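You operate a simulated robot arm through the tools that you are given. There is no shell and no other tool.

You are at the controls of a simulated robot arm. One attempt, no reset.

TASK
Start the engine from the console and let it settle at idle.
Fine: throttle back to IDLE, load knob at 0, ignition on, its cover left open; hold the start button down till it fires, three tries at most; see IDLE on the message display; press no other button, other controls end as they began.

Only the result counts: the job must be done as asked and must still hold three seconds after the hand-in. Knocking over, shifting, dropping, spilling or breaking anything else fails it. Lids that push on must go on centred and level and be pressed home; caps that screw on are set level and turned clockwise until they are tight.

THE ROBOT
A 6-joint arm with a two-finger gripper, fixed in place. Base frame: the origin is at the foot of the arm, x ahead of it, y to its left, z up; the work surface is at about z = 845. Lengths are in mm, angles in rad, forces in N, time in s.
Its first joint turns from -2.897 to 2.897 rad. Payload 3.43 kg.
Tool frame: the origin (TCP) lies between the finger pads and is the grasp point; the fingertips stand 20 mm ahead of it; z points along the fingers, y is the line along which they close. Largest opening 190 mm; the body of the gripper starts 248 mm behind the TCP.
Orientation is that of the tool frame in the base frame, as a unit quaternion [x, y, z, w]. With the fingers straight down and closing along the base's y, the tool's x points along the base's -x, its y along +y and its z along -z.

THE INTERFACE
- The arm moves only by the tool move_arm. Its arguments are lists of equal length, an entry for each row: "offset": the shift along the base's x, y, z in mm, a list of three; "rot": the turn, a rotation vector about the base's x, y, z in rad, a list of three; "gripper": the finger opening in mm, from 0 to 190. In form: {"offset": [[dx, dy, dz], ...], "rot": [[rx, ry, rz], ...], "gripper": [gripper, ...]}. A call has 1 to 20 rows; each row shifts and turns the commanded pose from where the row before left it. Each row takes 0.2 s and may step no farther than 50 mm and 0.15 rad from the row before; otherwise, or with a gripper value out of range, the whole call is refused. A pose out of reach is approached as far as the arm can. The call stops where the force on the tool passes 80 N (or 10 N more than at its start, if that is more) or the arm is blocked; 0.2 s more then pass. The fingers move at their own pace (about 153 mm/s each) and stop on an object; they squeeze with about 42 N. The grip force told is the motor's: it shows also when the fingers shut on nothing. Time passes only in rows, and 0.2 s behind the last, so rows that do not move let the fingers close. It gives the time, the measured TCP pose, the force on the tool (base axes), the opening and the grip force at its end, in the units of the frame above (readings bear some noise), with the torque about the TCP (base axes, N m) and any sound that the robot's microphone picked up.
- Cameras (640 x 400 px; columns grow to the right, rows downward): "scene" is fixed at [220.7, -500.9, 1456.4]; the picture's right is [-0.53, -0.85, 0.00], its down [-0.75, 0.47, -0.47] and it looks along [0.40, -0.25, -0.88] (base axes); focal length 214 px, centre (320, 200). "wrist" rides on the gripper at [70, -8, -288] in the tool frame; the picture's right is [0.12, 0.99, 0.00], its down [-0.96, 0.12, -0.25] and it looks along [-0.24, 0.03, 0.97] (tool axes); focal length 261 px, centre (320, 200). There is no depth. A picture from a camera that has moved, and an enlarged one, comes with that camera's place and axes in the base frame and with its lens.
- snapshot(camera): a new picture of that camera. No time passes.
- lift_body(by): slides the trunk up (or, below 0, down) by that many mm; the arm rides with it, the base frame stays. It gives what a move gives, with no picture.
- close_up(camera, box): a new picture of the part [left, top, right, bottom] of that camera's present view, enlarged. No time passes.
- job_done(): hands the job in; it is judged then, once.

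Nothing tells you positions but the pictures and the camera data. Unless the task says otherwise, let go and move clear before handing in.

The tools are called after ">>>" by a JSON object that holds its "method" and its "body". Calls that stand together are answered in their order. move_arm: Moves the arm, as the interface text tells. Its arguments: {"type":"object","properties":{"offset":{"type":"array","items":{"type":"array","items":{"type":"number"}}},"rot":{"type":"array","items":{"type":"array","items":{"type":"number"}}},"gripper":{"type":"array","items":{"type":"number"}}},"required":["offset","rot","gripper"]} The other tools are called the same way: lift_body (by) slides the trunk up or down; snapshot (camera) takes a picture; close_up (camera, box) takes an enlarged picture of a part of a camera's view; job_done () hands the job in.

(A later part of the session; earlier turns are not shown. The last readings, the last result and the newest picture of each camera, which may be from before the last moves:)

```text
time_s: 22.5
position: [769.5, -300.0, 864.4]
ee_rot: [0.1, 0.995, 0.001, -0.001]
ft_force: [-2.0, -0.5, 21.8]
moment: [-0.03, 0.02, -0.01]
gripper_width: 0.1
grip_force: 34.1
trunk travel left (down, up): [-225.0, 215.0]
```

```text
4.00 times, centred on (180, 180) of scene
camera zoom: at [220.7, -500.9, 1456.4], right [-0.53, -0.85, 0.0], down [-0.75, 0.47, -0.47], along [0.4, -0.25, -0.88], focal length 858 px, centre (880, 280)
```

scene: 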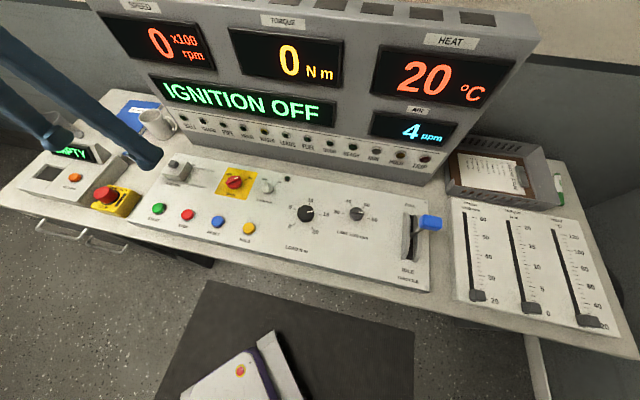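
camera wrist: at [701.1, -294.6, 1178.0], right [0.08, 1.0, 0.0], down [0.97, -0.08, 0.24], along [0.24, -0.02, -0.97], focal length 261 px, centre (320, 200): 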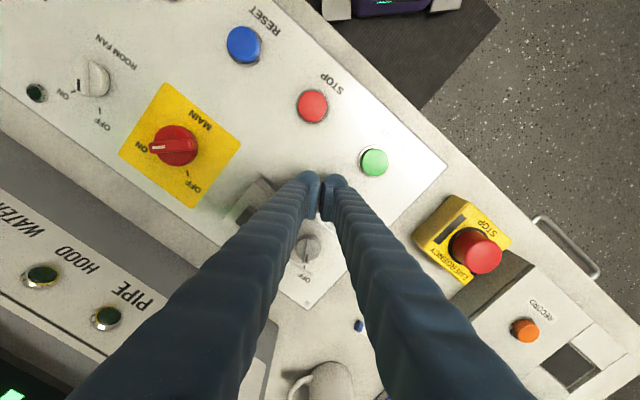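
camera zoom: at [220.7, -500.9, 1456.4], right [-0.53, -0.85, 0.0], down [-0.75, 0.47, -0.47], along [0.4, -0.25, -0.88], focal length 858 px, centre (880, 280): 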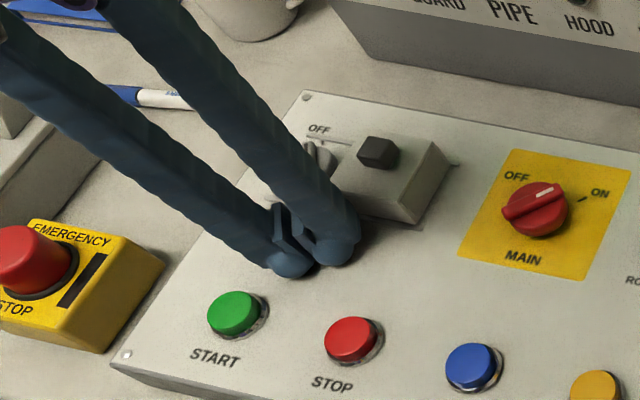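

Panel height is z≈845, which confirms my triangulation. Since the disc blocks a ridge pinch, I'll grip the whole knob disc along its ridge axis instead, which keeps the fingers clear of the cover. First I'll lift, turn the tool and look.

>>> {"method": "move_arm", "body": {"offset": [[0, 0, 20], [0, 0, 30], [18, -5, 20], [19, -6, 0], [19, -6, 0], [19, -6, 0], [0, 0, 0], [0, 0, 0], [0, 0, 0], [0, 0, 0], [0, 0, 0], [0, 0, 0]], "rot": [[0, 0, 0], [0, 0, 0.14], [0, 0, 0.14], [0, 0, 0.14], [0, 0, 0.14], [0, 0, 0.14], [0, 0, 0.14], [0, 0, 0.14], [0, 0, 0.14], [0, 0, 0.14], [0, 0, 0.14], [0, 0, 0.11]], "gripper": [2, 2, 10, 20, 30, 46, 46, 46, 46, 46, 46, 46]}}

>>> {"method": "snapshot", "body": {"camera": "wrist"}}

>>> {"method": "close_up", "body": {"camera": "wrist", "box": [240, 130, 400, 230]}}

>>> {"method": "snapshot", "body": {"camera": "scene"}}

```text
time_s: 25.1
position: [844.3, -322.0, 932.6]
ee_rot: [-0.611, 0.792, 0.0, -0.003]
ft_force: [0.4, -0.2, 0.3]
moment: [0.0, -0.03, 0.0]
gripper_width: 45.9
grip_force: 0.0
trunk travel left (down, up): [-225.0, 215.0]
```

```text
taken
camera wrist: at [836.5, -391.2, 1221.1], right [-0.99, 0.14, 0.0], down [0.14, 0.96, 0.24], along [0.03, 0.24, -0.97], focal length 261 px, centre (320, 200)
```

wrist: 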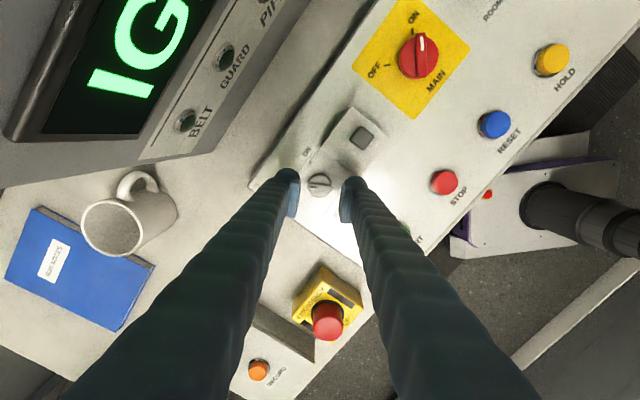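

```text
4.00 times, centred on (320, 180) of wrist
camera zoom: at [836.5, -391.2, 1221.1], right [-0.99, 0.14, 0.0], down [0.14, 0.96, 0.24], along [0.03, 0.24, -0.97], focal length 1043 px, centre (320, 280)
```

zoom: 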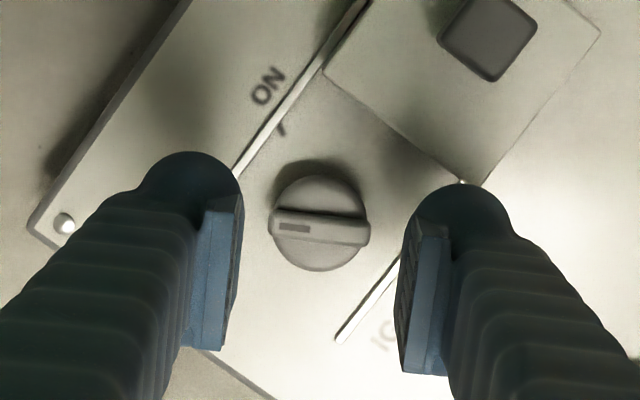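

```text
taken
```

scene: 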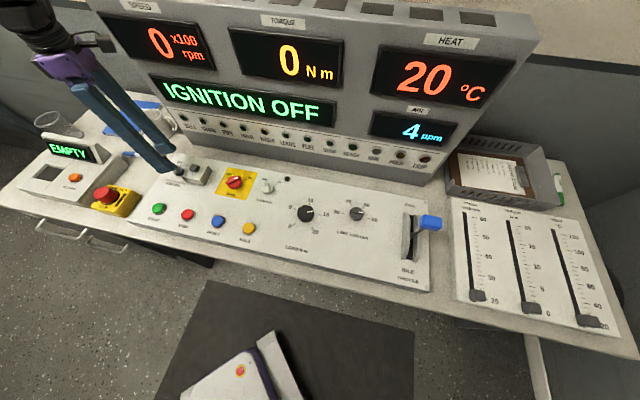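

The knob is centred, its ridge lies along the closing axis and the ON tick is visible. I'll descend around the disc, then close.

>>> {"method": "move_arm", "body": {"offset": [[0, 0, -20], [0, 0, -15], [0, 0, -10], [0, 0, -5], [0, 0, -4], [0, 0, 0]], "rot": [[0, 0, 0], [0, 0, 0], [0, 0, 0], [0, 0, 0], [0, 0, 0], [0, 0, 0]], "gripper": [46, 46, 46, 46, 46, 46]}}

>>> {"method": "close_up", "body": {"camera": "wrist", "box": [240, 130, 400, 230]}}

>>> {"method": "close_up", "body": {"camera": "scene", "box": [120, 130, 220, 200]}}

```text
time_s: 26.5
position: [844.7, -323.4, 877.3]
ee_rot: [-0.609, 0.793, 0.0, -0.003]
ft_force: [0.6, 0.2, -0.2]
moment: [-0.02, 0.0, 0.02]
gripper_width: 45.8
grip_force: 0.0
trunk travel left (down, up): [-225.0, 215.0]
```

```text
4.00 times, centred on (320, 180) of wrist
camera zoom: at [836.2, -391.6, 1166.4], right [-0.99, 0.14, 0.0], down [0.14, 0.96, 0.24], along [0.03, 0.24, -0.97], focal length 1043 px, centre (320, 280)
```

zoom: 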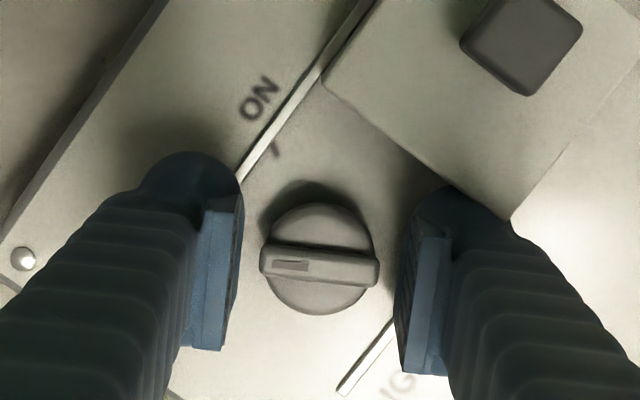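

```text
5.71 times, centred on (170, 165) of scene
camera zoom: at [220.7, -500.9, 1456.4], right [-0.53, -0.85, 0.0], down [-0.75, 0.47, -0.47], along [0.4, -0.25, -0.88], focal length 1226 px, centre (1177, 400)
```

zoom: 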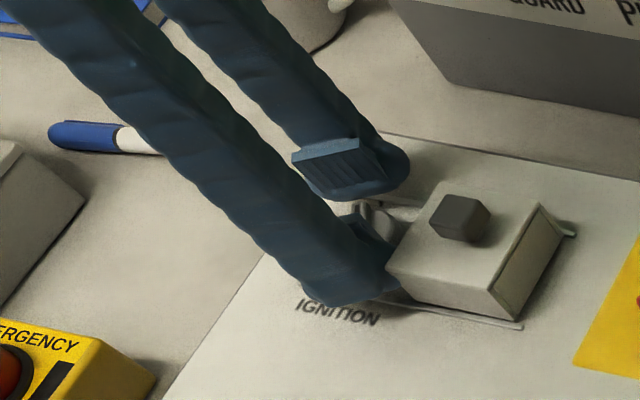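

>>> {"method": "move_arm", "body": {"offset": [[0, 0, -3], [0, 0, 0], [0, 0, 0], [0, 0, 0]], "rot": [[0, 0, 0], [0, 0, 0], [0, 0, 0], [0, 0, 0]], "gripper": [46, 38, 25, 20]}}

>>> {"method": "close_up", "body": {"camera": "wrist", "box": [240, 130, 400, 230]}}

```text
time_s: 27.5
position: [845.2, -322.7, 874.6]
ee_rot: [-0.609, 0.793, 0.0, -0.004]
ft_force: [0.7, 0.8, -1.2]
moment: [-0.04, -0.02, -0.03]
gripper_width: 34.7
grip_force: 44.8
trunk travel left (down, up): [-225.0, 215.0]
```

```text
4.00 times, centred on (320, 180) of wrist
camera zoom: at [836.3, -391.4, 1163.6], right [-0.99, 0.14, 0.0], down [0.14, 0.96, 0.24], along [0.03, 0.24, -0.97], focal length 1043 px, centre (320, 280)
```

zoom: 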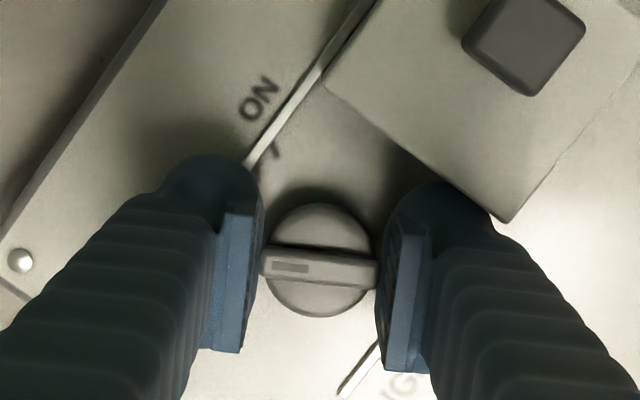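

Gripped at 35 mm. Now I'll turn it clockwise towards ON.

>>> {"method": "move_arm", "body": {"offset": [[0, 0, 0], [0, 0, 0], [0, 0, 0], [0, 0, 0], [0, 0, 0], [0, 0, 0], [0, 0, 0], [0, 0, 0]], "rot": [[0, 0, -0.12], [0, 0, -0.12], [0, 0, -0.12], [0, 0, -0.12], [0, 0, -0.12], [0, 0, -0.12], [0, 0, -0.12], [0, 0, -0.1]], "gripper": [20, 20, 20, 20, 20, 20, 20, 20]}}

>>> {"method": "close_up", "body": {"camera": "wrist", "box": [240, 130, 400, 230]}}

>>> {"method": "snapshot", "body": {"camera": "scene"}}

```text
time_s: 29.3
position: [844.2, -322.0, 875.0]
ee_rot: [-0.183, 0.983, 0.001, -0.003]
ft_force: [-4.2, 5.9, -4.4]
moment: [0.07, -0.04, 0.0]
gripper_width: 34.6
grip_force: 45.4
trunk travel left (down, up): [-225.0, 215.0]
```

```text
4.00 times, centred on (320, 180) of wrist
camera zoom: at [783.6, -355.0, 1163.7], right [-0.47, 0.88, 0.0], down [0.86, 0.45, 0.24], along [0.21, 0.12, -0.97], focal length 1043 px, centre (320, 280)
```

zoom: 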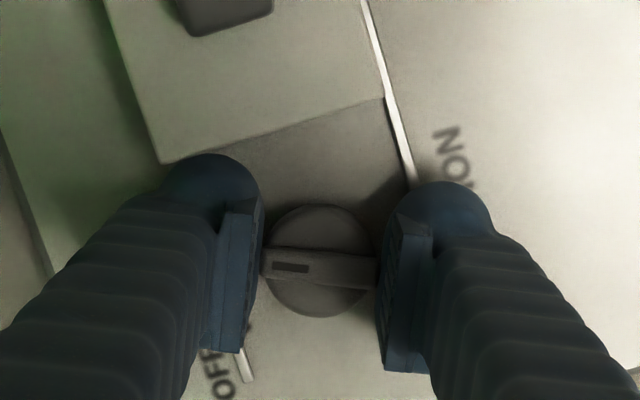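

```text
taken
```

scene: 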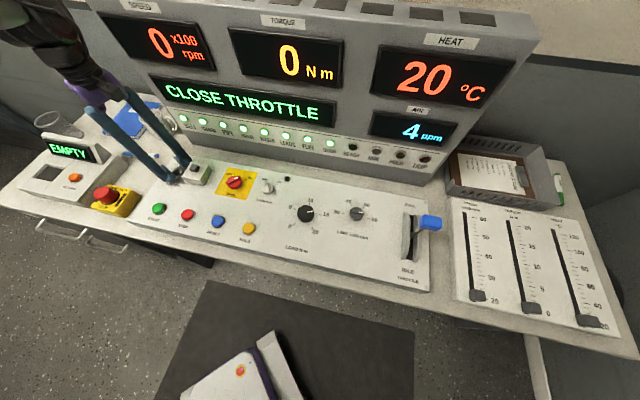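

The display now reads CLOSE THROTTLE, so ignition is on. I'll nudge it the last few degrees to the ON tick, then release.

>>> {"method": "move_arm", "body": {"offset": [[0, 0, 0], [0, 0, 0], [0, 0, 0]], "rot": [[0, 0, -0.06], [0, 0, -0.04], [0, 0, 0]], "gripper": [20, 20, 20]}}

>>> {"method": "close_up", "body": {"camera": "wrist", "box": [240, 130, 400, 230]}}

```text
time_s: 30.1
position: [844.7, -322.3, 874.5]
ee_rot: [-0.134, 0.991, 0.002, -0.003]
ft_force: [-10.0, 7.6, -5.2]
moment: [0.05, 0.17, 0.04]
gripper_width: 34.9
grip_force: 44.2
trunk travel left (down, up): [-225.0, 215.0]
```

```text
4.00 times, centred on (320, 180) of wrist
camera zoom: at [780.8, -348.7, 1163.8], right [-0.38, 0.93, 0.0], down [0.9, 0.37, 0.24], along [0.22, 0.09, -0.97], focal length 1043 px, centre (320, 280)
```

zoom: 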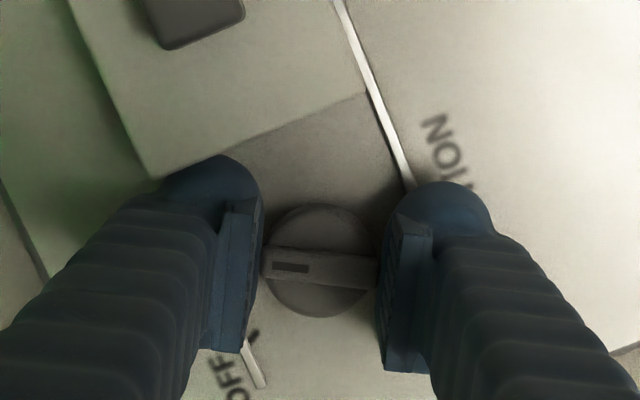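

>>> {"method": "move_arm", "body": {"offset": [[0, 0, 0], [0, 0, 0], [0, 0, 6], [0, 0, 14], [0, 0, 30], [0, 0, 40], [0, 0, 0]], "rot": [[0, 0, 0], [0, 0, 0], [0, 0, 0], [0, 0, 0], [0, 0, 0], [0, 0, 0], [0, 0, 0]], "gripper": [40, 40, 40, 40, 40, 40, 40]}}

>>> {"method": "close_up", "body": {"camera": "wrist", "box": [240, 130, 400, 230]}}

>>> {"method": "close_up", "body": {"camera": "scene", "box": [100, 130, 260, 230]}}

>>> {"method": "close_up", "body": {"camera": "scene", "box": [140, 70, 460, 180]}}

```text
time_s: 31.7
position: [845.1, -322.7, 966.8]
ee_rot: [-0.134, 0.991, 0.0, -0.002]
ft_force: [0.1, 0.1, 0.5]
moment: [-0.02, 0.0, -0.03]
gripper_width: 40.1
grip_force: 0.0
trunk travel left (down, up): [-225.0, 215.0]
```

```text
4.00 times, centred on (320, 180) of wrist
camera zoom: at [781.7, -349.6, 1254.4], right [-0.38, 0.93, 0.0], down [0.9, 0.37, 0.24], along [0.22, 0.09, -0.97], focal length 1043 px, centre (320, 280)
```

zoom: 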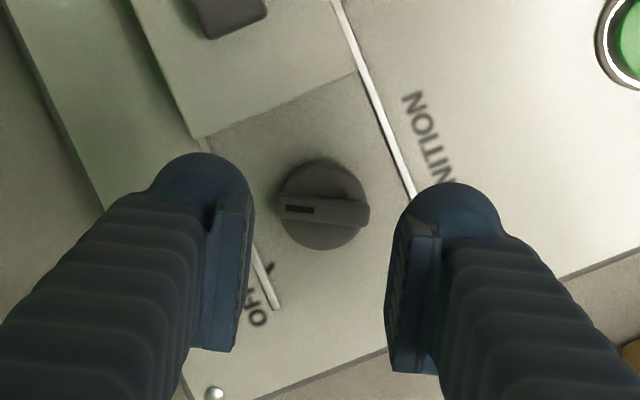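

```text
4.00 times, centred on (180, 180) of scene
camera zoom: at [220.7, -500.9, 1456.4], right [-0.53, -0.85, 0.0], down [-0.75, 0.47, -0.47], along [0.4, -0.25, -0.88], focal length 858 px, centre (880, 280)
```

zoom: 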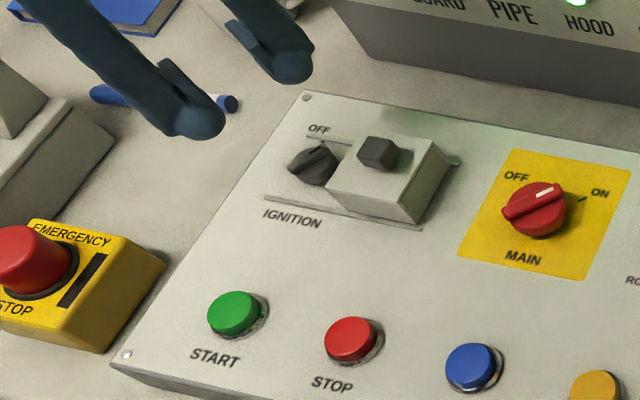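

```text
2.00 times, centred on (300, 125) of scene
camera zoom: at [220.7, -500.9, 1456.4], right [-0.53, -0.85, 0.0], down [-0.75, 0.47, -0.47], along [0.4, -0.25, -0.88], focal length 429 px, centre (360, 350)
```

zoom: 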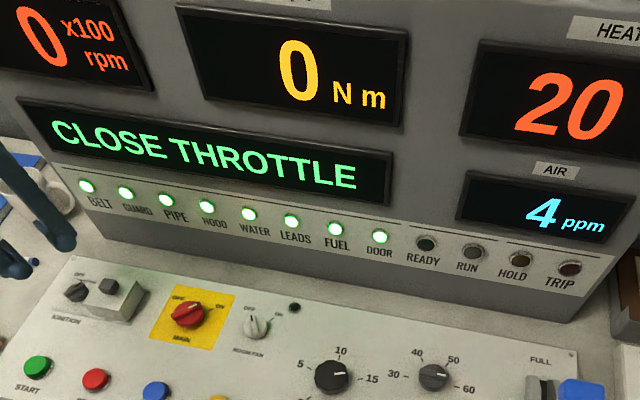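

Ignition is ON with its cover open, and all other prerequisite lamps are green. Next is the load knob at about (472,-607), set near 15, which must go counter-clockwise by about 200° to 0.

>>> {"method": "move_arm", "body": {"offset": [[-37.3, -28.4, 0], [-37.3, -28.4, 0], [-37.3, -28.4, 0], [-37.3, -28.4, 0], [-37.3, -28.4, 0], [-37.3, -28.4, 0], [-37.3, -28.4, 0], [-37.3, -28.4, 0], [-37.3, -28.4, 0], [-37.3, -28.4, 0], [0, 0, 0]], "rot": [[0, 0, -0.127], [0, 0, -0.127], [0, 0, -0.127], [0, 0, -0.127], [0, 0, -0.127], [0, 0, -0.127], [0, 0, -0.127], [0, 0, -0.127], [0, 0, -0.127], [0, 0, -0.127], [0, 0, 0]], "gripper": [40, 50, 60, 70, 80, 80, 80, 80, 80, 80, 80]}}

>>> {"method": "snapshot", "body": {"camera": "wrist"}}

>>> {"method": "close_up", "body": {"camera": "wrist", "box": [240, 130, 400, 230]}}

>>> {"method": "snapshot", "body": {"camera": "scene"}}

```text
time_s: 34.1
position: [471.8, -608.3, 964.6]
ee_rot: [0.48, 0.877, 0.002, -0.001]
ft_force: [-1.0, 1.0, -0.5]
moment: [0.07, 0.02, -0.03]
gripper_width: 80.0
grip_force: 0.0
trunk travel left (down, up): [-225.0, 215.0]
```

```text
taken
camera wrist: at [426.8, -553.6, 1253.8], right [0.77, 0.64, 0.0], down [0.62, -0.75, 0.24], along [0.16, -0.19, -0.97], focal length 261 px, centre (320, 200)
```

wrist: 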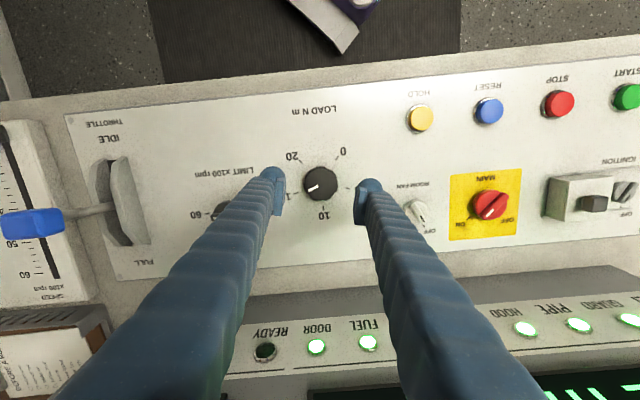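

```text
4.00 times, centred on (320, 180) of wrist
camera zoom: at [426.8, -553.6, 1253.8], right [0.77, 0.64, 0.0], down [0.62, -0.75, 0.24], along [0.16, -0.19, -0.97], focal length 1043 px, centre (320, 280)
```

zoom: 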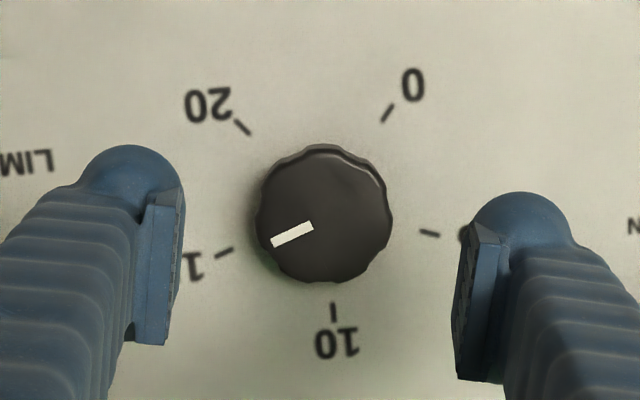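

```text
taken
```

scene: 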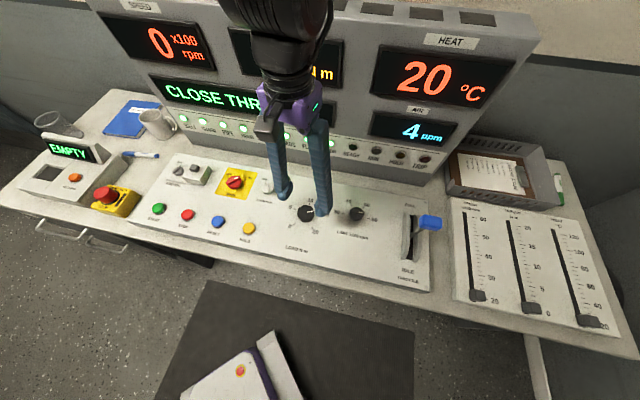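

The load knob is 50 mm wide and its mark is exactly at 15, so 0 is about 210° counter-clockwise. I'll descend around it and grip.

>>> {"method": "move_arm", "body": {"offset": [[2, 0, -40], [0, 0, -30], [0, 0, -12], [0, 0, -7], [0, 0, 0], [0, 0, 0], [0, 0, 0]], "rot": [[0, 0, -0.12], [0, 0, 0], [0, 0, 0], [0, 0, 0], [0, 0, 0], [0, 0, 0], [0, 0, 0]], "gripper": [80, 80, 80, 80, 60, 40, 35]}}

>>> {"method": "close_up", "body": {"camera": "wrist", "box": [240, 130, 400, 230]}}

```text
time_s: 35.7
position: [472.1, -605.9, 877.2]
ee_rot: [0.532, 0.847, 0.002, -0.002]
ft_force: [-0.5, 1.3, 1.0]
moment: [-0.01, -0.04, -0.01]
gripper_width: 49.0
grip_force: 45.1
trunk travel left (down, up): [-225.0, 215.0]
```

```text
4.00 times, centred on (320, 180) of wrist
camera zoom: at [435.3, -547.7, 1165.5], right [0.84, 0.54, 0.0], down [0.52, -0.82, 0.24], along [0.13, -0.2, -0.97], focal length 1043 px, centre (320, 280)
```

zoom: 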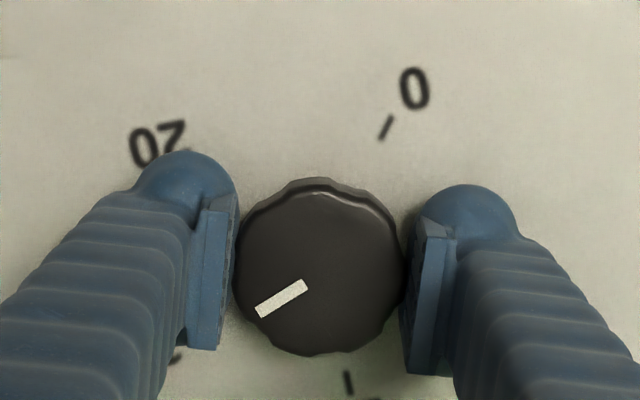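

>>> {"method": "move_arm", "body": {"offset": [[0.7, -0.7, 0], [0.7, -0.7, 0], [0, 0, 0], [0, 0, 0], [0, 0, 0], [0, 0, 0], [0, 0, 0], [0, 0, 0], [0, 0, 0], [0, 0, 0], [0, 0, 0], [0, 0, 0], [0, 0, 0], [0, 0, 0]], "rot": [[0, 0, 0], [0, 0, 0], [0, 0, 0.14], [0, 0, 0.14], [0, 0, 0.14], [0, 0, 0.14], [0, 0, 0.14], [0, 0, 0.14], [0, 0, 0.14], [0, 0, 0.14], [0, 0, 0.14], [0, 0, 0.14], [0, 0, 0.14], [0, 0, 0.14]], "gripper": [35, 35, 35, 35, 35, 35, 35, 35, 35, 35, 35, 35, 35, 35]}}

>>> {"method": "close_up", "body": {"camera": "wrist", "box": [240, 130, 400, 230]}}

```text
time_s: 38.7
position: [473.5, -609.0, 877.1]
ee_rot: [-0.276, 0.961, 0.001, -0.002]
ft_force: [-30.9, -2.4, -8.5]
moment: [-0.06, 0.27, 0.02]
gripper_width: 48.9
grip_force: 45.2
trunk travel left (down, up): [-225.0, 215.0]
```

```text
4.00 times, centred on (320, 180) of wrist
camera zoom: at [419.3, -652.7, 1165.7], right [-0.63, 0.78, 0.0], down [0.75, 0.61, 0.24], along [0.19, 0.16, -0.97], focal length 1043 px, centre (320, 280)
```

zoom: 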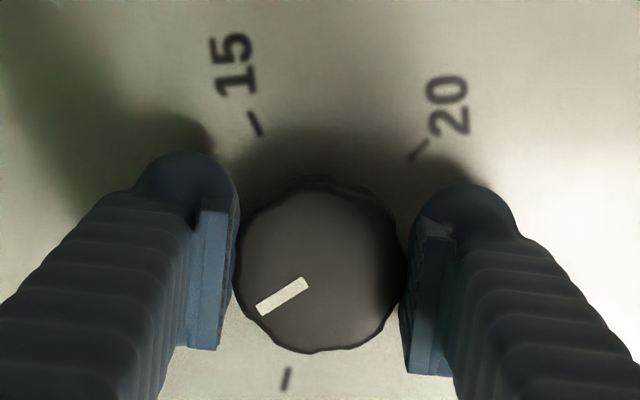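

The knob turned about 95° with the grip, and its mark is now past 10. I'll release, wind the wrist back and take another bite.

>>> {"method": "move_arm", "body": {"offset": [[0, 0, 0], [0, 0, 0], [0, 0, 0]], "rot": [[0, 0, 0], [0, 0, 0], [0, 0, 0]], "gripper": [66, 66, 66]}}

>>> {"method": "close_up", "body": {"camera": "wrist", "box": [240, 130, 400, 230]}}

```text
time_s: 39.5
position: [474.3, -608.7, 877.1]
ee_rot: [-0.276, 0.961, 0.0, -0.003]
ft_force: [0.2, 0.3, 0.5]
moment: [-0.01, -0.01, 0.04]
gripper_width: 65.7
grip_force: 0.0
trunk travel left (down, up): [-225.0, 215.0]
```

```text
4.00 times, centred on (320, 180) of wrist
camera zoom: at [421.7, -651.5, 1165.9], right [-0.63, 0.78, 0.0], down [0.76, 0.61, 0.24], along [0.19, 0.15, -0.97], focal length 1043 px, centre (320, 280)
```

zoom: 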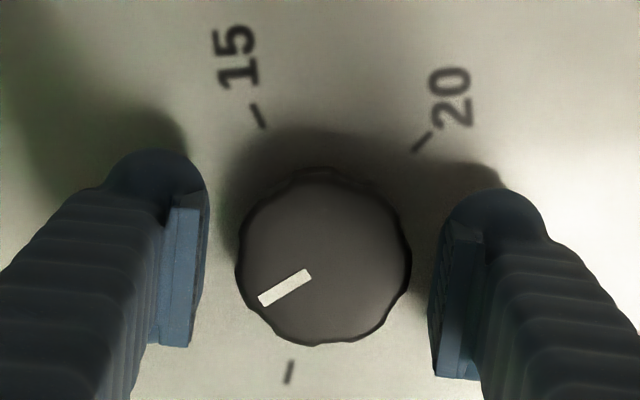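

>>> {"method": "move_arm", "body": {"offset": [[0, 0, 0], [0, 0, 0], [0, 0, 0], [0, 0, 0], [0, 0, 0], [0, 0, 0], [0, 0, 0], [0, 0, 0], [0, 0, 0], [0, 0, 0], [0, 0, 0], [0, 0, 0], [0, 0, 0], [0, 0, 0], [0, 0, 0], [0, 0, 0]], "rot": [[0, 0, -0.14], [0, 0, -0.14], [0, 0, -0.14], [0, 0, -0.14], [0, 0, -0.14], [0, 0, -0.14], [0, 0, -0.14], [0, 0, -0.14], [0, 0, -0.14], [0, 0, -0.14], [0, 0, -0.14], [0, 0, -0.14], [0, 0, -0.14], [0, 0, 0], [0, 0, 0], [0, 0, 0]], "gripper": [66, 66, 66, 66, 66, 66, 66, 66, 66, 66, 66, 66, 66, 66, 50, 35]}}

>>> {"method": "close_up", "body": {"camera": "wrist", "box": [240, 130, 400, 230]}}

```text
time_s: 42.9
position: [473.2, -607.9, 875.5]
ee_rot: [0.59, 0.808, 0.002, -0.002]
ft_force: [-5.7, -1.9, 0.0]
moment: [-0.04, 0.14, 0.02]
gripper_width: 48.9
grip_force: 44.8
trunk travel left (down, up): [-225.0, 215.0]
```

```text
4.00 times, centred on (320, 180) of wrist
camera zoom: at [444.6, -544.5, 1165.4], right [0.91, 0.42, 0.0], down [0.4, -0.88, 0.24], along [0.1, -0.22, -0.97], focal length 1043 px, centre (320, 280)
```

zoom: 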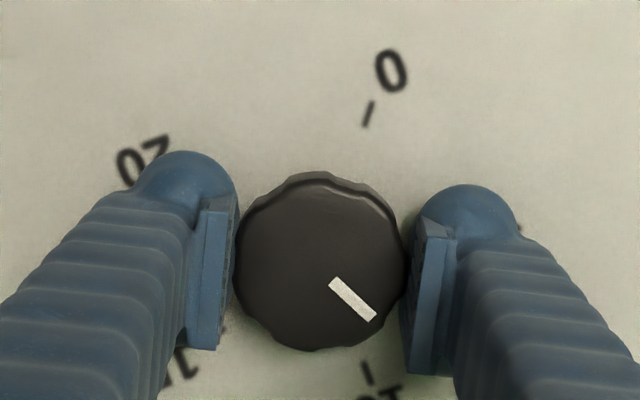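

>>> {"method": "move_arm", "body": {"offset": [[0, 0, 0], [0, 0, 0], [0, 0, 0], [0, 0, 0], [0, 0, 0], [0, 0, 0], [0, 0, 0], [0, 0, 0], [0, 0, 0], [0, 0, 0], [0, 0, 0], [0, 0, 0], [0, 0, 0], [0, 0, 0], [0, 0, 0]], "rot": [[0, 0, 0.14], [0, 0, 0.14], [0, 0, 0.14], [0, 0, 0.14], [0, 0, 0.14], [0, 0, 0.14], [0, 0, 0.14], [0, 0, 0.14], [0, 0, 0.14], [0, 0, 0.14], [0, 0, 0.14], [0, 0, 0.14], [0, 0, 0.14], [0, 0, 0.05], [0, 0, 0]], "gripper": [35, 35, 35, 35, 35, 35, 35, 35, 35, 35, 35, 35, 35, 35, 35]}}

>>> {"method": "close_up", "body": {"camera": "wrist", "box": [240, 130, 400, 230]}}

>>> {"method": "close_up", "body": {"camera": "scene", "box": [260, 170, 380, 260]}}

```text
time_s: 46.1
position: [474.2, -609.5, 876.8]
ee_rot: [-0.3, 0.954, 0.001, -0.002]
ft_force: [-15.0, -2.1, -6.4]
moment: [-0.04, 0.15, 0.0]
gripper_width: 49.1
grip_force: 45.1
trunk travel left (down, up): [-225.0, 215.0]
```

```text
4.00 times, centred on (320, 180) of wrist
camera zoom: at [422.8, -654.7, 1165.5], right [-0.67, 0.75, 0.0], down [0.72, 0.65, 0.24], along [0.18, 0.16, -0.97], focal length 1043 px, centre (320, 280)
```

zoom: 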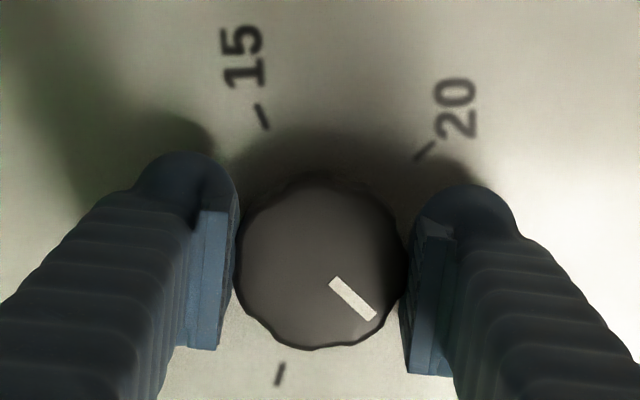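

```text
4.44 times, centred on (320, 215) of scene
camera zoom: at [220.7, -500.9, 1456.4], right [-0.53, -0.85, 0.0], down [-0.75, 0.47, -0.47], along [0.4, -0.25, -0.88], focal length 953 px, centre (320, 133)
```

zoom: 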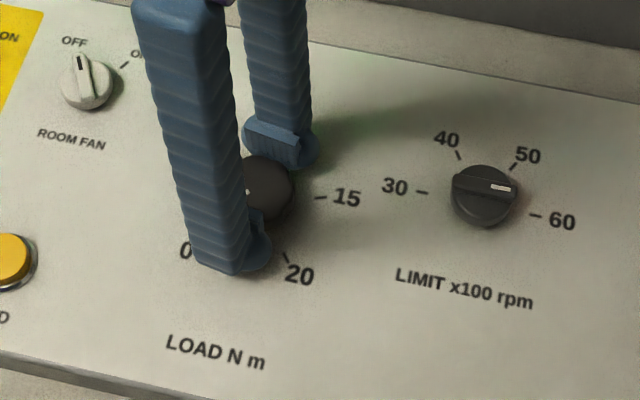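

>>> {"method": "move_arm", "body": {"offset": [[0, 0, 0], [0, 0, 0], [0, 0, 0]], "rot": [[0, 0, 0.05], [0, 0, 0.02], [0, 0, 0]], "gripper": [35, 35, 35]}}

>>> {"method": "move_arm", "body": {"offset": [[0, 0, 0], [0, 0, 0], [0, 0, 30], [0, 0, 40], [0, 0, 20], [0, 0, 0]], "rot": [[0, 0, 0], [0, 0, 0], [0, 0, 0], [0, 0, 0], [0, 0, 0], [0, 0, 0]], "gripper": [70, 70, 70, 80, 100, 100]}}

>>> {"method": "close_up", "body": {"camera": "wrist", "box": [240, 130, 400, 230]}}

>>> {"method": "snapshot", "body": {"camera": "scene"}}

>>> {"method": "close_up", "body": {"camera": "scene", "box": [260, 170, 380, 260]}}

```text
time_s: 46.9
position: [473.9, -608.9, 876.7]
ee_rot: [-0.333, 0.943, 0.001, -0.002]
ft_force: [-15.5, 0.5, -3.6]
moment: [0.04, 0.14, -0.01]
gripper_width: 49.0
grip_force: 44.7
trunk travel left (down, up): [-225.0, 215.0]
```

```text
time_s: 48.3
position: [474.7, -608.8, 967.2]
ee_rot: [-0.333, 0.943, 0.0, -0.003]
ft_force: [0.0, 0.3, 0.1]
moment: [0.02, 0.02, 0.01]
gripper_width: 99.8
grip_force: 0.0
trunk travel left (down, up): [-225.0, 215.0]
```

```text
4.00 times, centred on (320, 180) of wrist
camera zoom: at [426.9, -657.9, 1255.5], right [-0.72, 0.7, 0.0], down [0.68, 0.69, 0.24], along [0.17, 0.18, -0.97], focal length 1043 px, centre (320, 280)
```

zoom: 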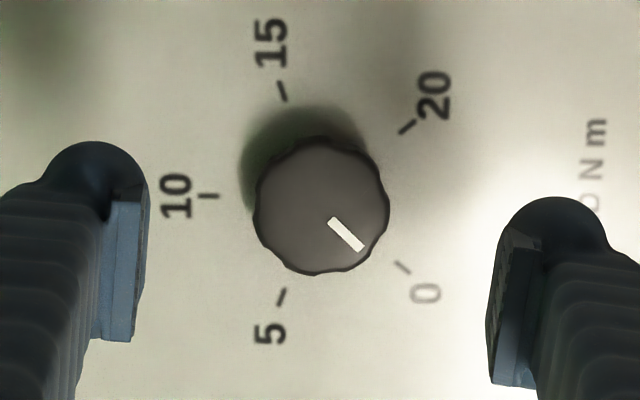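

```text
taken
```

scene: 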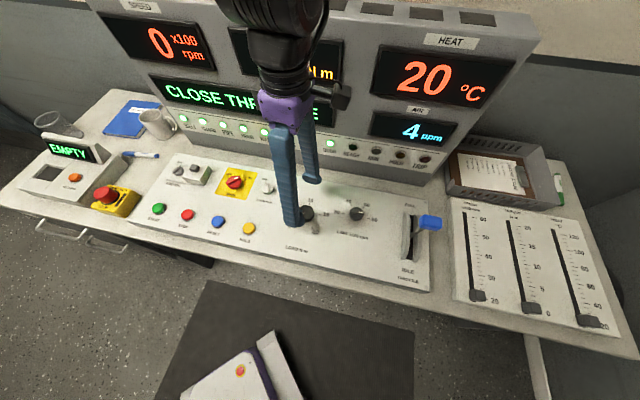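

```text
4.44 times, centred on (320, 215) of scene
camera zoom: at [220.7, -500.9, 1456.4], right [-0.53, -0.85, 0.0], down [-0.75, 0.47, -0.47], along [0.4, -0.25, -0.88], focal length 953 px, centre (320, 133)
```

zoom: 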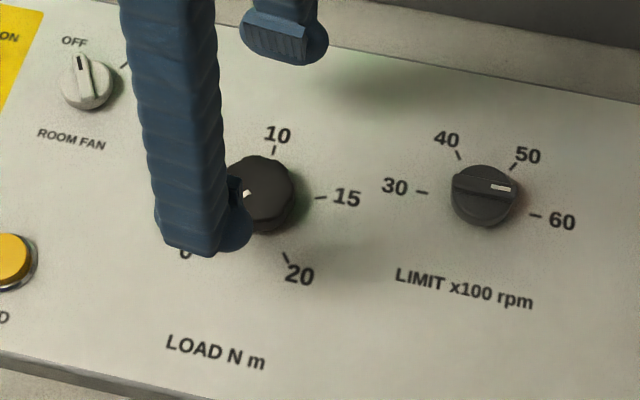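

The mark sits about 5° short of the 0 tick. I'll regrip and turn it that last bit counter-clockwise.

>>> {"method": "move_arm", "body": {"offset": [[0, 0, -40], [0, 0, -40], [0, 0, -10], [0, 0, 0], [0, 0, 0], [0, 0, 0], [0, 0, 0], [0, 0, 0], [0, 0, 0]], "rot": [[0, 0, 0], [0, 0, 0], [0, 0, 0], [0, 0, 0], [0, 0, 0], [0, 0, 0], [0, 0, 0.05], [0, 0, 0.05], [0, 0, 0]], "gripper": [80, 70, 70, 50, 35, 35, 35, 35, 35]}}

>>> {"method": "move_arm", "body": {"offset": [[0, 0, 0], [0, 0, 0], [0, 0, 30], [0, 0, 40], [0, 0, 20], [0, 0, 0]], "rot": [[0, 0, 0], [0, 0, 0], [0, 0, 0], [0, 0, 0], [0, 0, 0], [0, 0, 0]], "gripper": [70, 70, 70, 80, 100, 100]}}

>>> {"method": "close_up", "body": {"camera": "wrist", "box": [240, 130, 400, 230]}}

```text
time_s: 50.3
position: [474.0, -607.8, 875.4]
ee_rot: [-0.38, 0.925, 0.001, -0.002]
ft_force: [-3.3, 8.0, -1.0]
moment: [0.2, -0.08, -0.41]
gripper_width: 48.8
grip_force: 45.7
trunk travel left (down, up): [-225.0, 215.0]
```

```text
time_s: 51.7
position: [472.9, -609.2, 966.7]
ee_rot: [-0.379, 0.925, 0.0, -0.002]
ft_force: [-0.1, -0.1, -0.5]
moment: [0.03, -0.02, 0.01]
gripper_width: 99.7
grip_force: 0.1
trunk travel left (down, up): [-225.0, 215.0]
```

```text
4.00 times, centred on (320, 180) of wrist
camera zoom: at [431.2, -662.8, 1254.8], right [-0.78, 0.62, 0.0], down [0.61, 0.76, 0.24], along [0.15, 0.19, -0.97], focal length 1043 px, centre (320, 280)
```

zoom: 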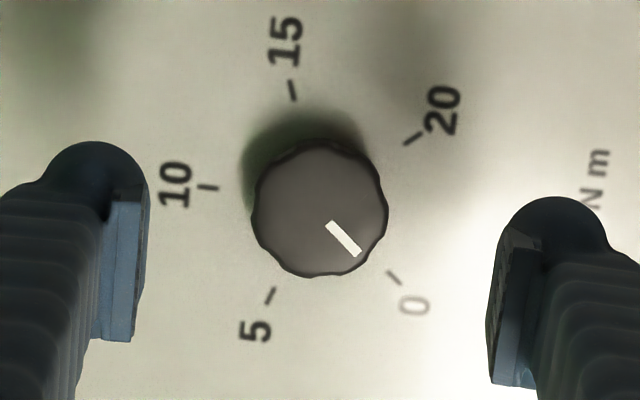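

The knob hit its end stop at 0 with mark and tick aligned. Next is the throttle: its handle triangulates to about (244,-825,983), so I'll rise, turn the tool square to the console, close the fingers and move above and behind the handle to look.

>>> {"method": "move_arm", "body": {"offset": [[0, 0, 40], [0, 0, 40], [0, 0, 40], [-23.3, -32.4, 0], [-23.3, -32.4, 0], [-23.3, -32.4, 0], [-23.3, -32.4, 0], [-23.3, -32.4, 0], [-23.3, -32.4, 0], [-23.3, -32.4, 0], [-23.3, -32.4, 0], [0, 0, 0]], "rot": [[0, 0, -0.14], [0, 0, -0.14], [0, 0, -0.14], [0, 0, -0.14], [0, 0, -0.14], [0, 0, -0.14], [0, 0, -0.14], [0, 0, -0.14], [0, 0, -0.14], [0, 0, -0.14], [0, 0, -0.15], [0, 0, 0]], "gripper": [100, 80, 60, 40, 20, 10, 2, 2, 2, 2, 2, 2]}}

>>> {"method": "snapshot", "body": {"camera": "wrist"}}

>>> {"method": "snapshot", "body": {"camera": "scene"}}

```text
time_s: 54.3
position: [287.4, -868.3, 1086.8]
ee_rot: [0.377, 0.926, 0.002, -0.002]
ft_force: [-0.3, -0.2, -0.5]
moment: [0.08, -0.02, -0.02]
gripper_width: 0.2
grip_force: 34.2
trunk travel left (down, up): [-225.0, 215.0]
```

```text
taken
camera wrist: at [232.8, -825.6, 1374.8], right [0.61, 0.79, 0.0], down [0.77, -0.59, 0.24], along [0.19, -0.15, -0.97], focal length 261 px, centre (320, 200)
```

wrist: 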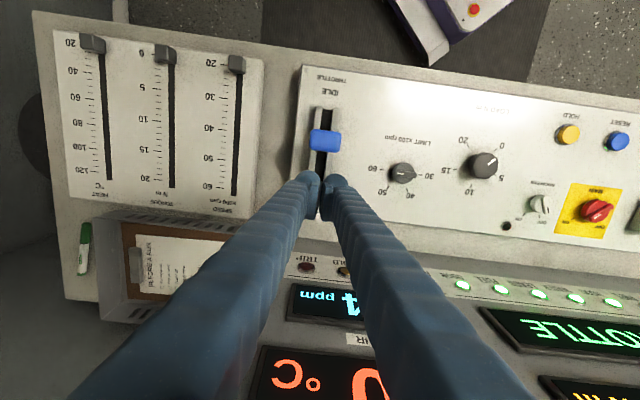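

```text
taken
```

scene: 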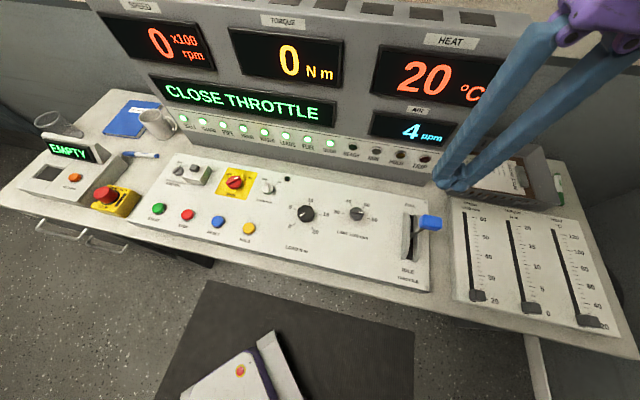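

The handle is confirmed at (244.5,-825.3,983), with the lever about mid-travel. I'll lower the closed fingers behind it and push it towards IDLE along (-0.709,+0.705).

>>> {"method": "move_arm", "body": {"offset": [[0, 0, -36], [0, 0, -36], [0, 0, -36], [-7.1, 7, 0], [-7.1, 7, 0], [-7.1, 7, 0], [0, 0, 0]], "rot": [[0, 0, 0], [0, 0, 0], [0, 0, 0], [0, 0, 0], [0, 0, 0], [0, 0, 0], [0, 0, 0]], "gripper": [2, 2, 2, 2, 2, 2, 2]}}

>>> {"method": "snapshot", "body": {"camera": "wrist"}}

>>> {"method": "close_up", "body": {"camera": "scene", "box": [360, 160, 480, 290]}}

```text
time_s: 55.9
position: [266.1, -847.7, 978.1]
ee_rot: [0.377, 0.926, 0.002, -0.003]
ft_force: [1.5, -0.6, -1.2]
moment: [-0.06, -0.11, -0.01]
gripper_width: 0.0
grip_force: 34.4
trunk travel left (down, up): [-225.0, 215.0]
```

```text
taken
camera wrist: at [210.7, -803.7, 1267.5], right [0.61, 0.79, 0.0], down [0.77, -0.59, 0.24], along [0.19, -0.15, -0.97], focal length 261 px, centre (320, 200)
```

wrist: 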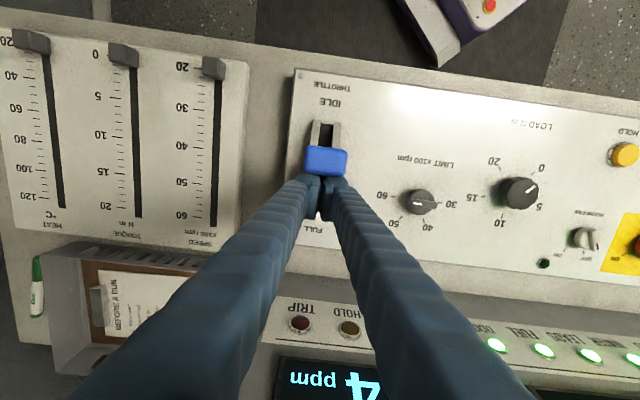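

```text
3.08 times, centred on (420, 225) of scene
camera zoom: at [220.7, -500.9, 1456.4], right [-0.53, -0.85, 0.0], down [-0.75, 0.47, -0.47], along [0.4, -0.25, -0.88], focal length 660 px, centre (12, 123)
```

zoom: 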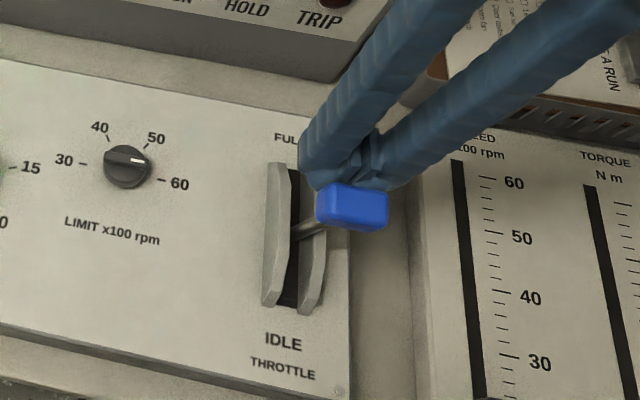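

>>> {"method": "move_arm", "body": {"offset": [[-5.7, 5.6, 0], [-5.7, 5.6, 0], [-5.7, 5.6, -1], [-5.7, 5.6, -1], [-5.7, 5.6, -1], [0, 0, 0]], "rot": [[0, 0, 0], [0, 0, 0], [0, 0, 0], [0, 0, 0], [0, 0, 0], [0, 0, 0]], "gripper": [2, 2, 2, 2, 2, 2]}}

>>> {"method": "close_up", "body": {"camera": "scene", "box": [360, 160, 480, 290]}}

>>> {"method": "snapshot", "body": {"camera": "wrist"}}

```text
time_s: 57.3
position: [237.3, -819.5, 975.5]
ee_rot: [0.376, 0.926, 0.002, -0.002]
ft_force: [-0.2, -0.3, 0.3]
moment: [0.0, 0.02, 0.02]
gripper_width: 0.0
grip_force: 34.3
trunk travel left (down, up): [-225.0, 215.0]
```

```text
3.08 times, centred on (420, 225) of scene
camera zoom: at [220.7, -500.9, 1456.4], right [-0.53, -0.85, 0.0], down [-0.75, 0.47, -0.47], along [0.4, -0.25, -0.88], focal length 660 px, centre (12, 123)
```

zoom: 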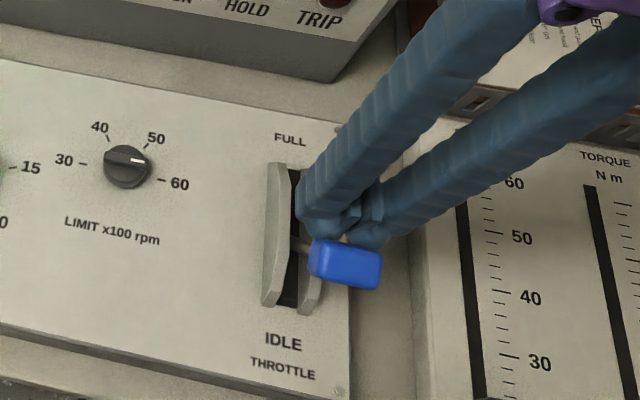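

```text
taken
camera wrist: at [182.1, -775.6, 1264.7], right [0.61, 0.79, 0.0], down [0.77, -0.59, 0.24], along [0.19, -0.15, -0.97], focal length 261 px, centre (320, 200)
```

wrist: 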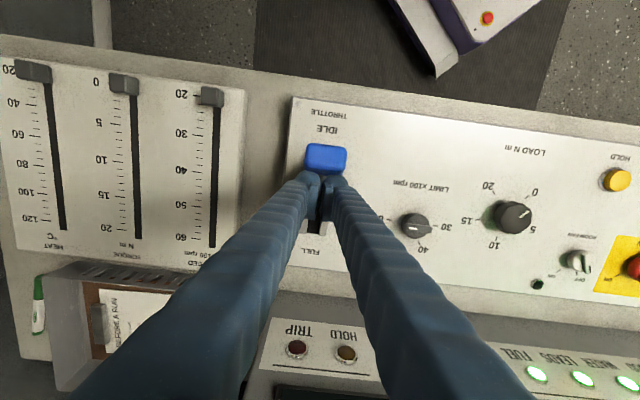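

>>> {"method": "move_arm", "body": {"offset": [[-5.7, 5.6, -3], [-5.7, 5.6, -3], [-5.7, 5.6, -3], [-5.7, 5.6, -3], [0, 0, 0]], "rot": [[0, 0, 0], [0, 0, 0], [0, 0, 0], [0, 0, 0], [0, 0, 0]], "gripper": [2, 2, 2, 2, 2]}}

>>> {"method": "snapshot", "body": {"camera": "scene"}}

>>> {"method": "close_up", "body": {"camera": "scene", "box": [360, 160, 480, 290]}}

```text
time_s: 58.5
position: [222.7, -802.4, 967.5]
ee_rot: [0.376, 0.927, -0.004, 0.003]
ft_force: [50.0, -38.1, 35.4]
moment: [0.39, -0.58, -0.43]
gripper_width: 6.1
grip_force: 33.9
trunk travel left (down, up): [-225.0, 215.0]
```

```text
taken
```

scene: 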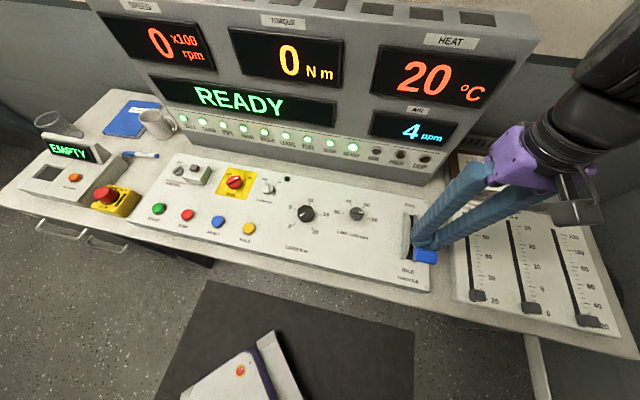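

```text
3.08 times, centred on (420, 225) of scene
camera zoom: at [220.7, -500.9, 1456.4], right [-0.53, -0.85, 0.0], down [-0.75, 0.47, -0.47], along [0.4, -0.25, -0.88], focal length 660 px, centre (12, 123)
```

zoom: 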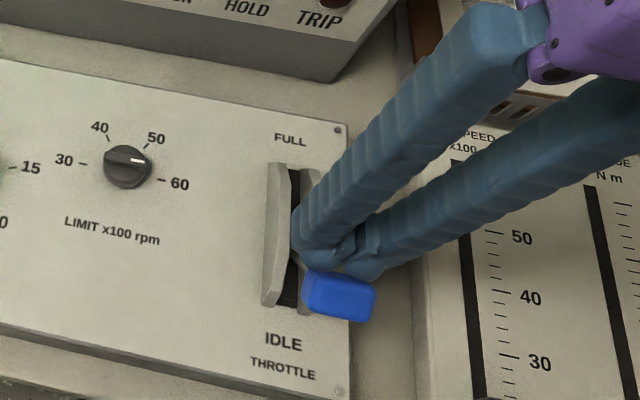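

The display reads READY and the lever is at its IDLE stop. I'll back away from it, rise and verify it stays.

>>> {"method": "move_arm", "body": {"offset": [[7.1, -7, 0], [14.2, -14, 0], [14.2, -14, 10], [0, 0, 45], [0, 0, 45], [0, 0, 10]], "rot": [[0, 0, 0], [0, 0, 0], [0, 0, 0], [0, 0, 0], [0, 0, 0], [0, 0, 0]], "gripper": [2, 2, 2, 2, 2, 2]}}

>>> {"method": "snapshot", "body": {"camera": "scene"}}

>>> {"method": "close_up", "body": {"camera": "scene", "box": [360, 160, 480, 290]}}

>>> {"method": "snapshot", "body": {"camera": "wrist"}}

```text
time_s: 59.9
position: [250.7, -831.0, 1072.3]
ee_rot: [0.377, 0.926, 0.001, -0.002]
ft_force: [0.7, 0.4, 0.5]
moment: [-0.01, -0.01, -0.01]
gripper_width: 0.1
grip_force: 34.1
trunk travel left (down, up): [-225.0, 215.0]
```

```text
taken
```

scene: 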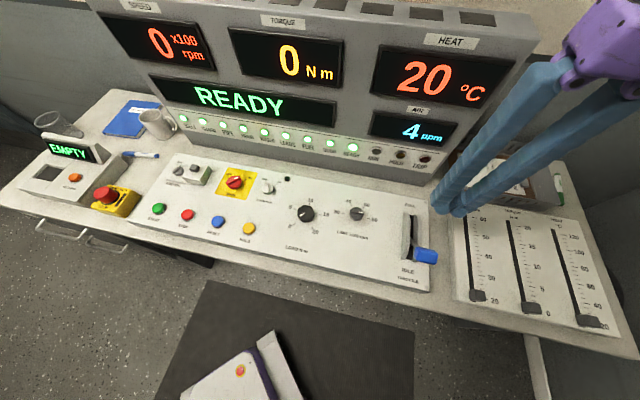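

```text
3.08 times, centred on (420, 225) of scene
camera zoom: at [220.7, -500.9, 1456.4], right [-0.53, -0.85, 0.0], down [-0.75, 0.47, -0.47], along [0.4, -0.25, -0.88], focal length 660 px, centre (12, 123)
```

zoom: 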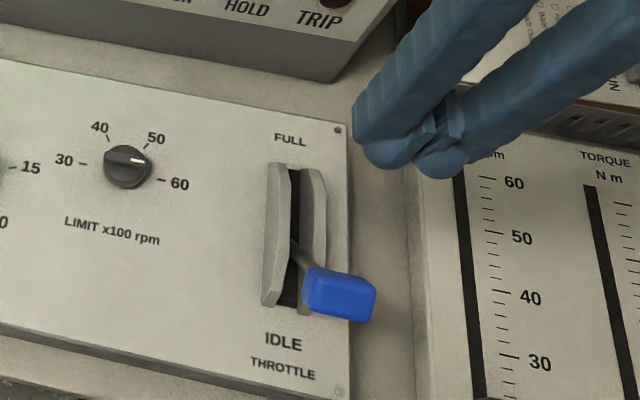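

```text
taken
camera wrist: at [194.6, -789.1, 1362.2], right [0.61, 0.79, 0.0], down [0.77, -0.59, 0.24], along [0.19, -0.14, -0.97], focal length 261 px, centre (320, 200)
```

wrist: 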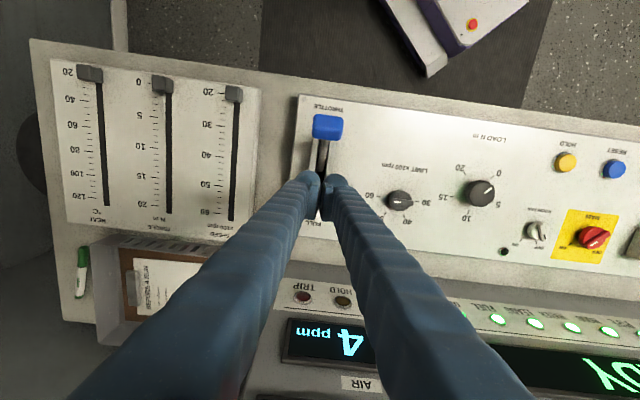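

The throttle stays at IDLE and the display shows READY. Now I'll travel high to above the START button at about (739.5,-228) with fingers closed.

>>> {"method": "move_arm", "body": {"offset": [[30.5, 37.7, 0], [30.5, 37.7, 0], [30.5, 37.7, 0], [30.5, 37.7, 0], [30.5, 37.7, 0], [30.5, 37.7, 0], [30.5, 37.7, 0], [30.5, 37.7, 0], [30.5, 37.7, 0], [30.5, 37.7, 0], [30.5, 37.7, 0], [30.5, 37.7, 0], [30.5, 37.7, 0], [30.5, 37.7, 0], [30.5, 37.7, 0], [30.5, 37.7, 0], [0, 0, -40], [0, 0, -40], [0, 0, -40], [0, 0, 0]], "rot": [[0, 0, 0.03], [0, 0, 0.03], [0, 0, 0.03], [0, 0, 0.03], [0, 0, 0.03], [0, 0, 0.03], [0, 0, 0.03], [0, 0, 0.03], [0, 0, 0.03], [0, 0, 0.03], [0, 0, 0.03], [0, 0, 0.03], [0, 0, 0.03], [0, 0, 0.03], [0, 0, 0.03], [0, 0, 0.03], [0, 0, 0], [0, 0, 0], [0, 0, 0], [0, 0, 0]], "gripper": [2, 2, 2, 2, 2, 2, 2, 2, 2, 2, 2, 2, 2, 2, 2, 2, 2, 2, 2, 2]}}

>>> {"method": "snapshot", "body": {"camera": "wrist"}}

>>> {"method": "close_up", "body": {"camera": "wrist", "box": [240, 130, 400, 230]}}

>>> {"method": "close_up", "body": {"camera": "scene", "box": [100, 130, 260, 230]}}

```text
time_s: 64.1
position: [740.9, -229.2, 953.2]
ee_rot: [0.145, 0.989, 0.001, -0.002]
ft_force: [0.1, -0.3, -0.2]
moment: [-0.01, -0.02, -0.01]
gripper_width: 0.0
grip_force: 34.4
trunk travel left (down, up): [-225.0, 215.0]
```

```text
taken
camera wrist: at [671.9, -216.3, 1242.2], right [0.17, 0.99, 0.0], down [0.96, -0.17, 0.24], along [0.24, -0.04, -0.97], focal length 261 px, centre (320, 200)
```

wrist: 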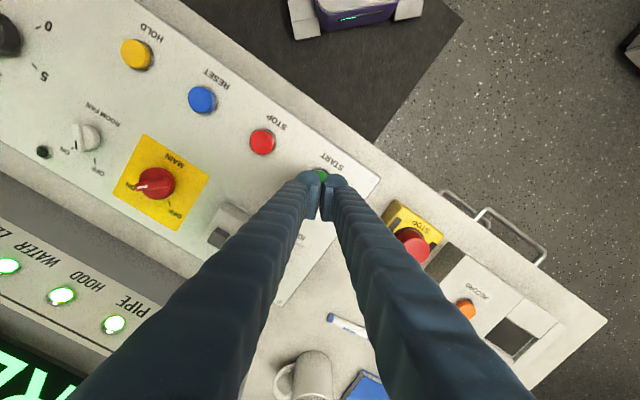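

```text
4.00 times, centred on (320, 180) of wrist
camera zoom: at [671.9, -216.3, 1242.2], right [0.17, 0.99, 0.0], down [0.96, -0.17, 0.24], along [0.24, -0.04, -0.97], focal length 1043 px, centre (320, 280)
```

zoom: 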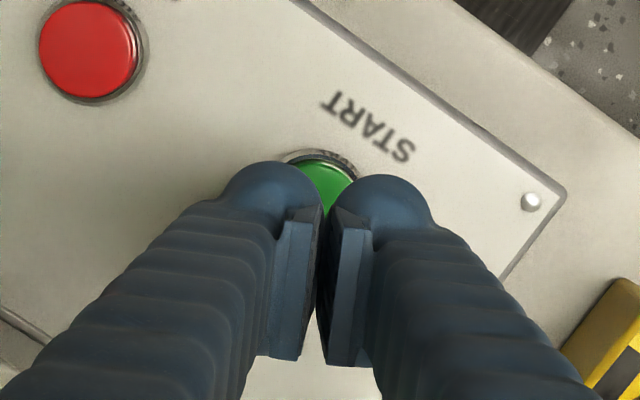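

```text
4.00 times, centred on (180, 180) of scene
camera zoom: at [220.7, -500.9, 1456.4], right [-0.53, -0.85, 0.0], down [-0.75, 0.47, -0.47], along [0.4, -0.25, -0.88], focal length 858 px, centre (880, 280)
```

zoom: 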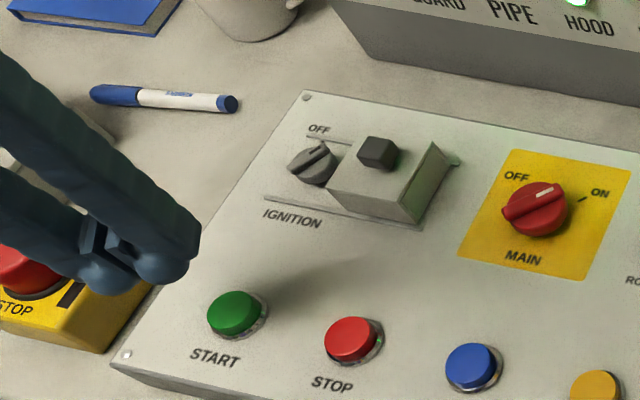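

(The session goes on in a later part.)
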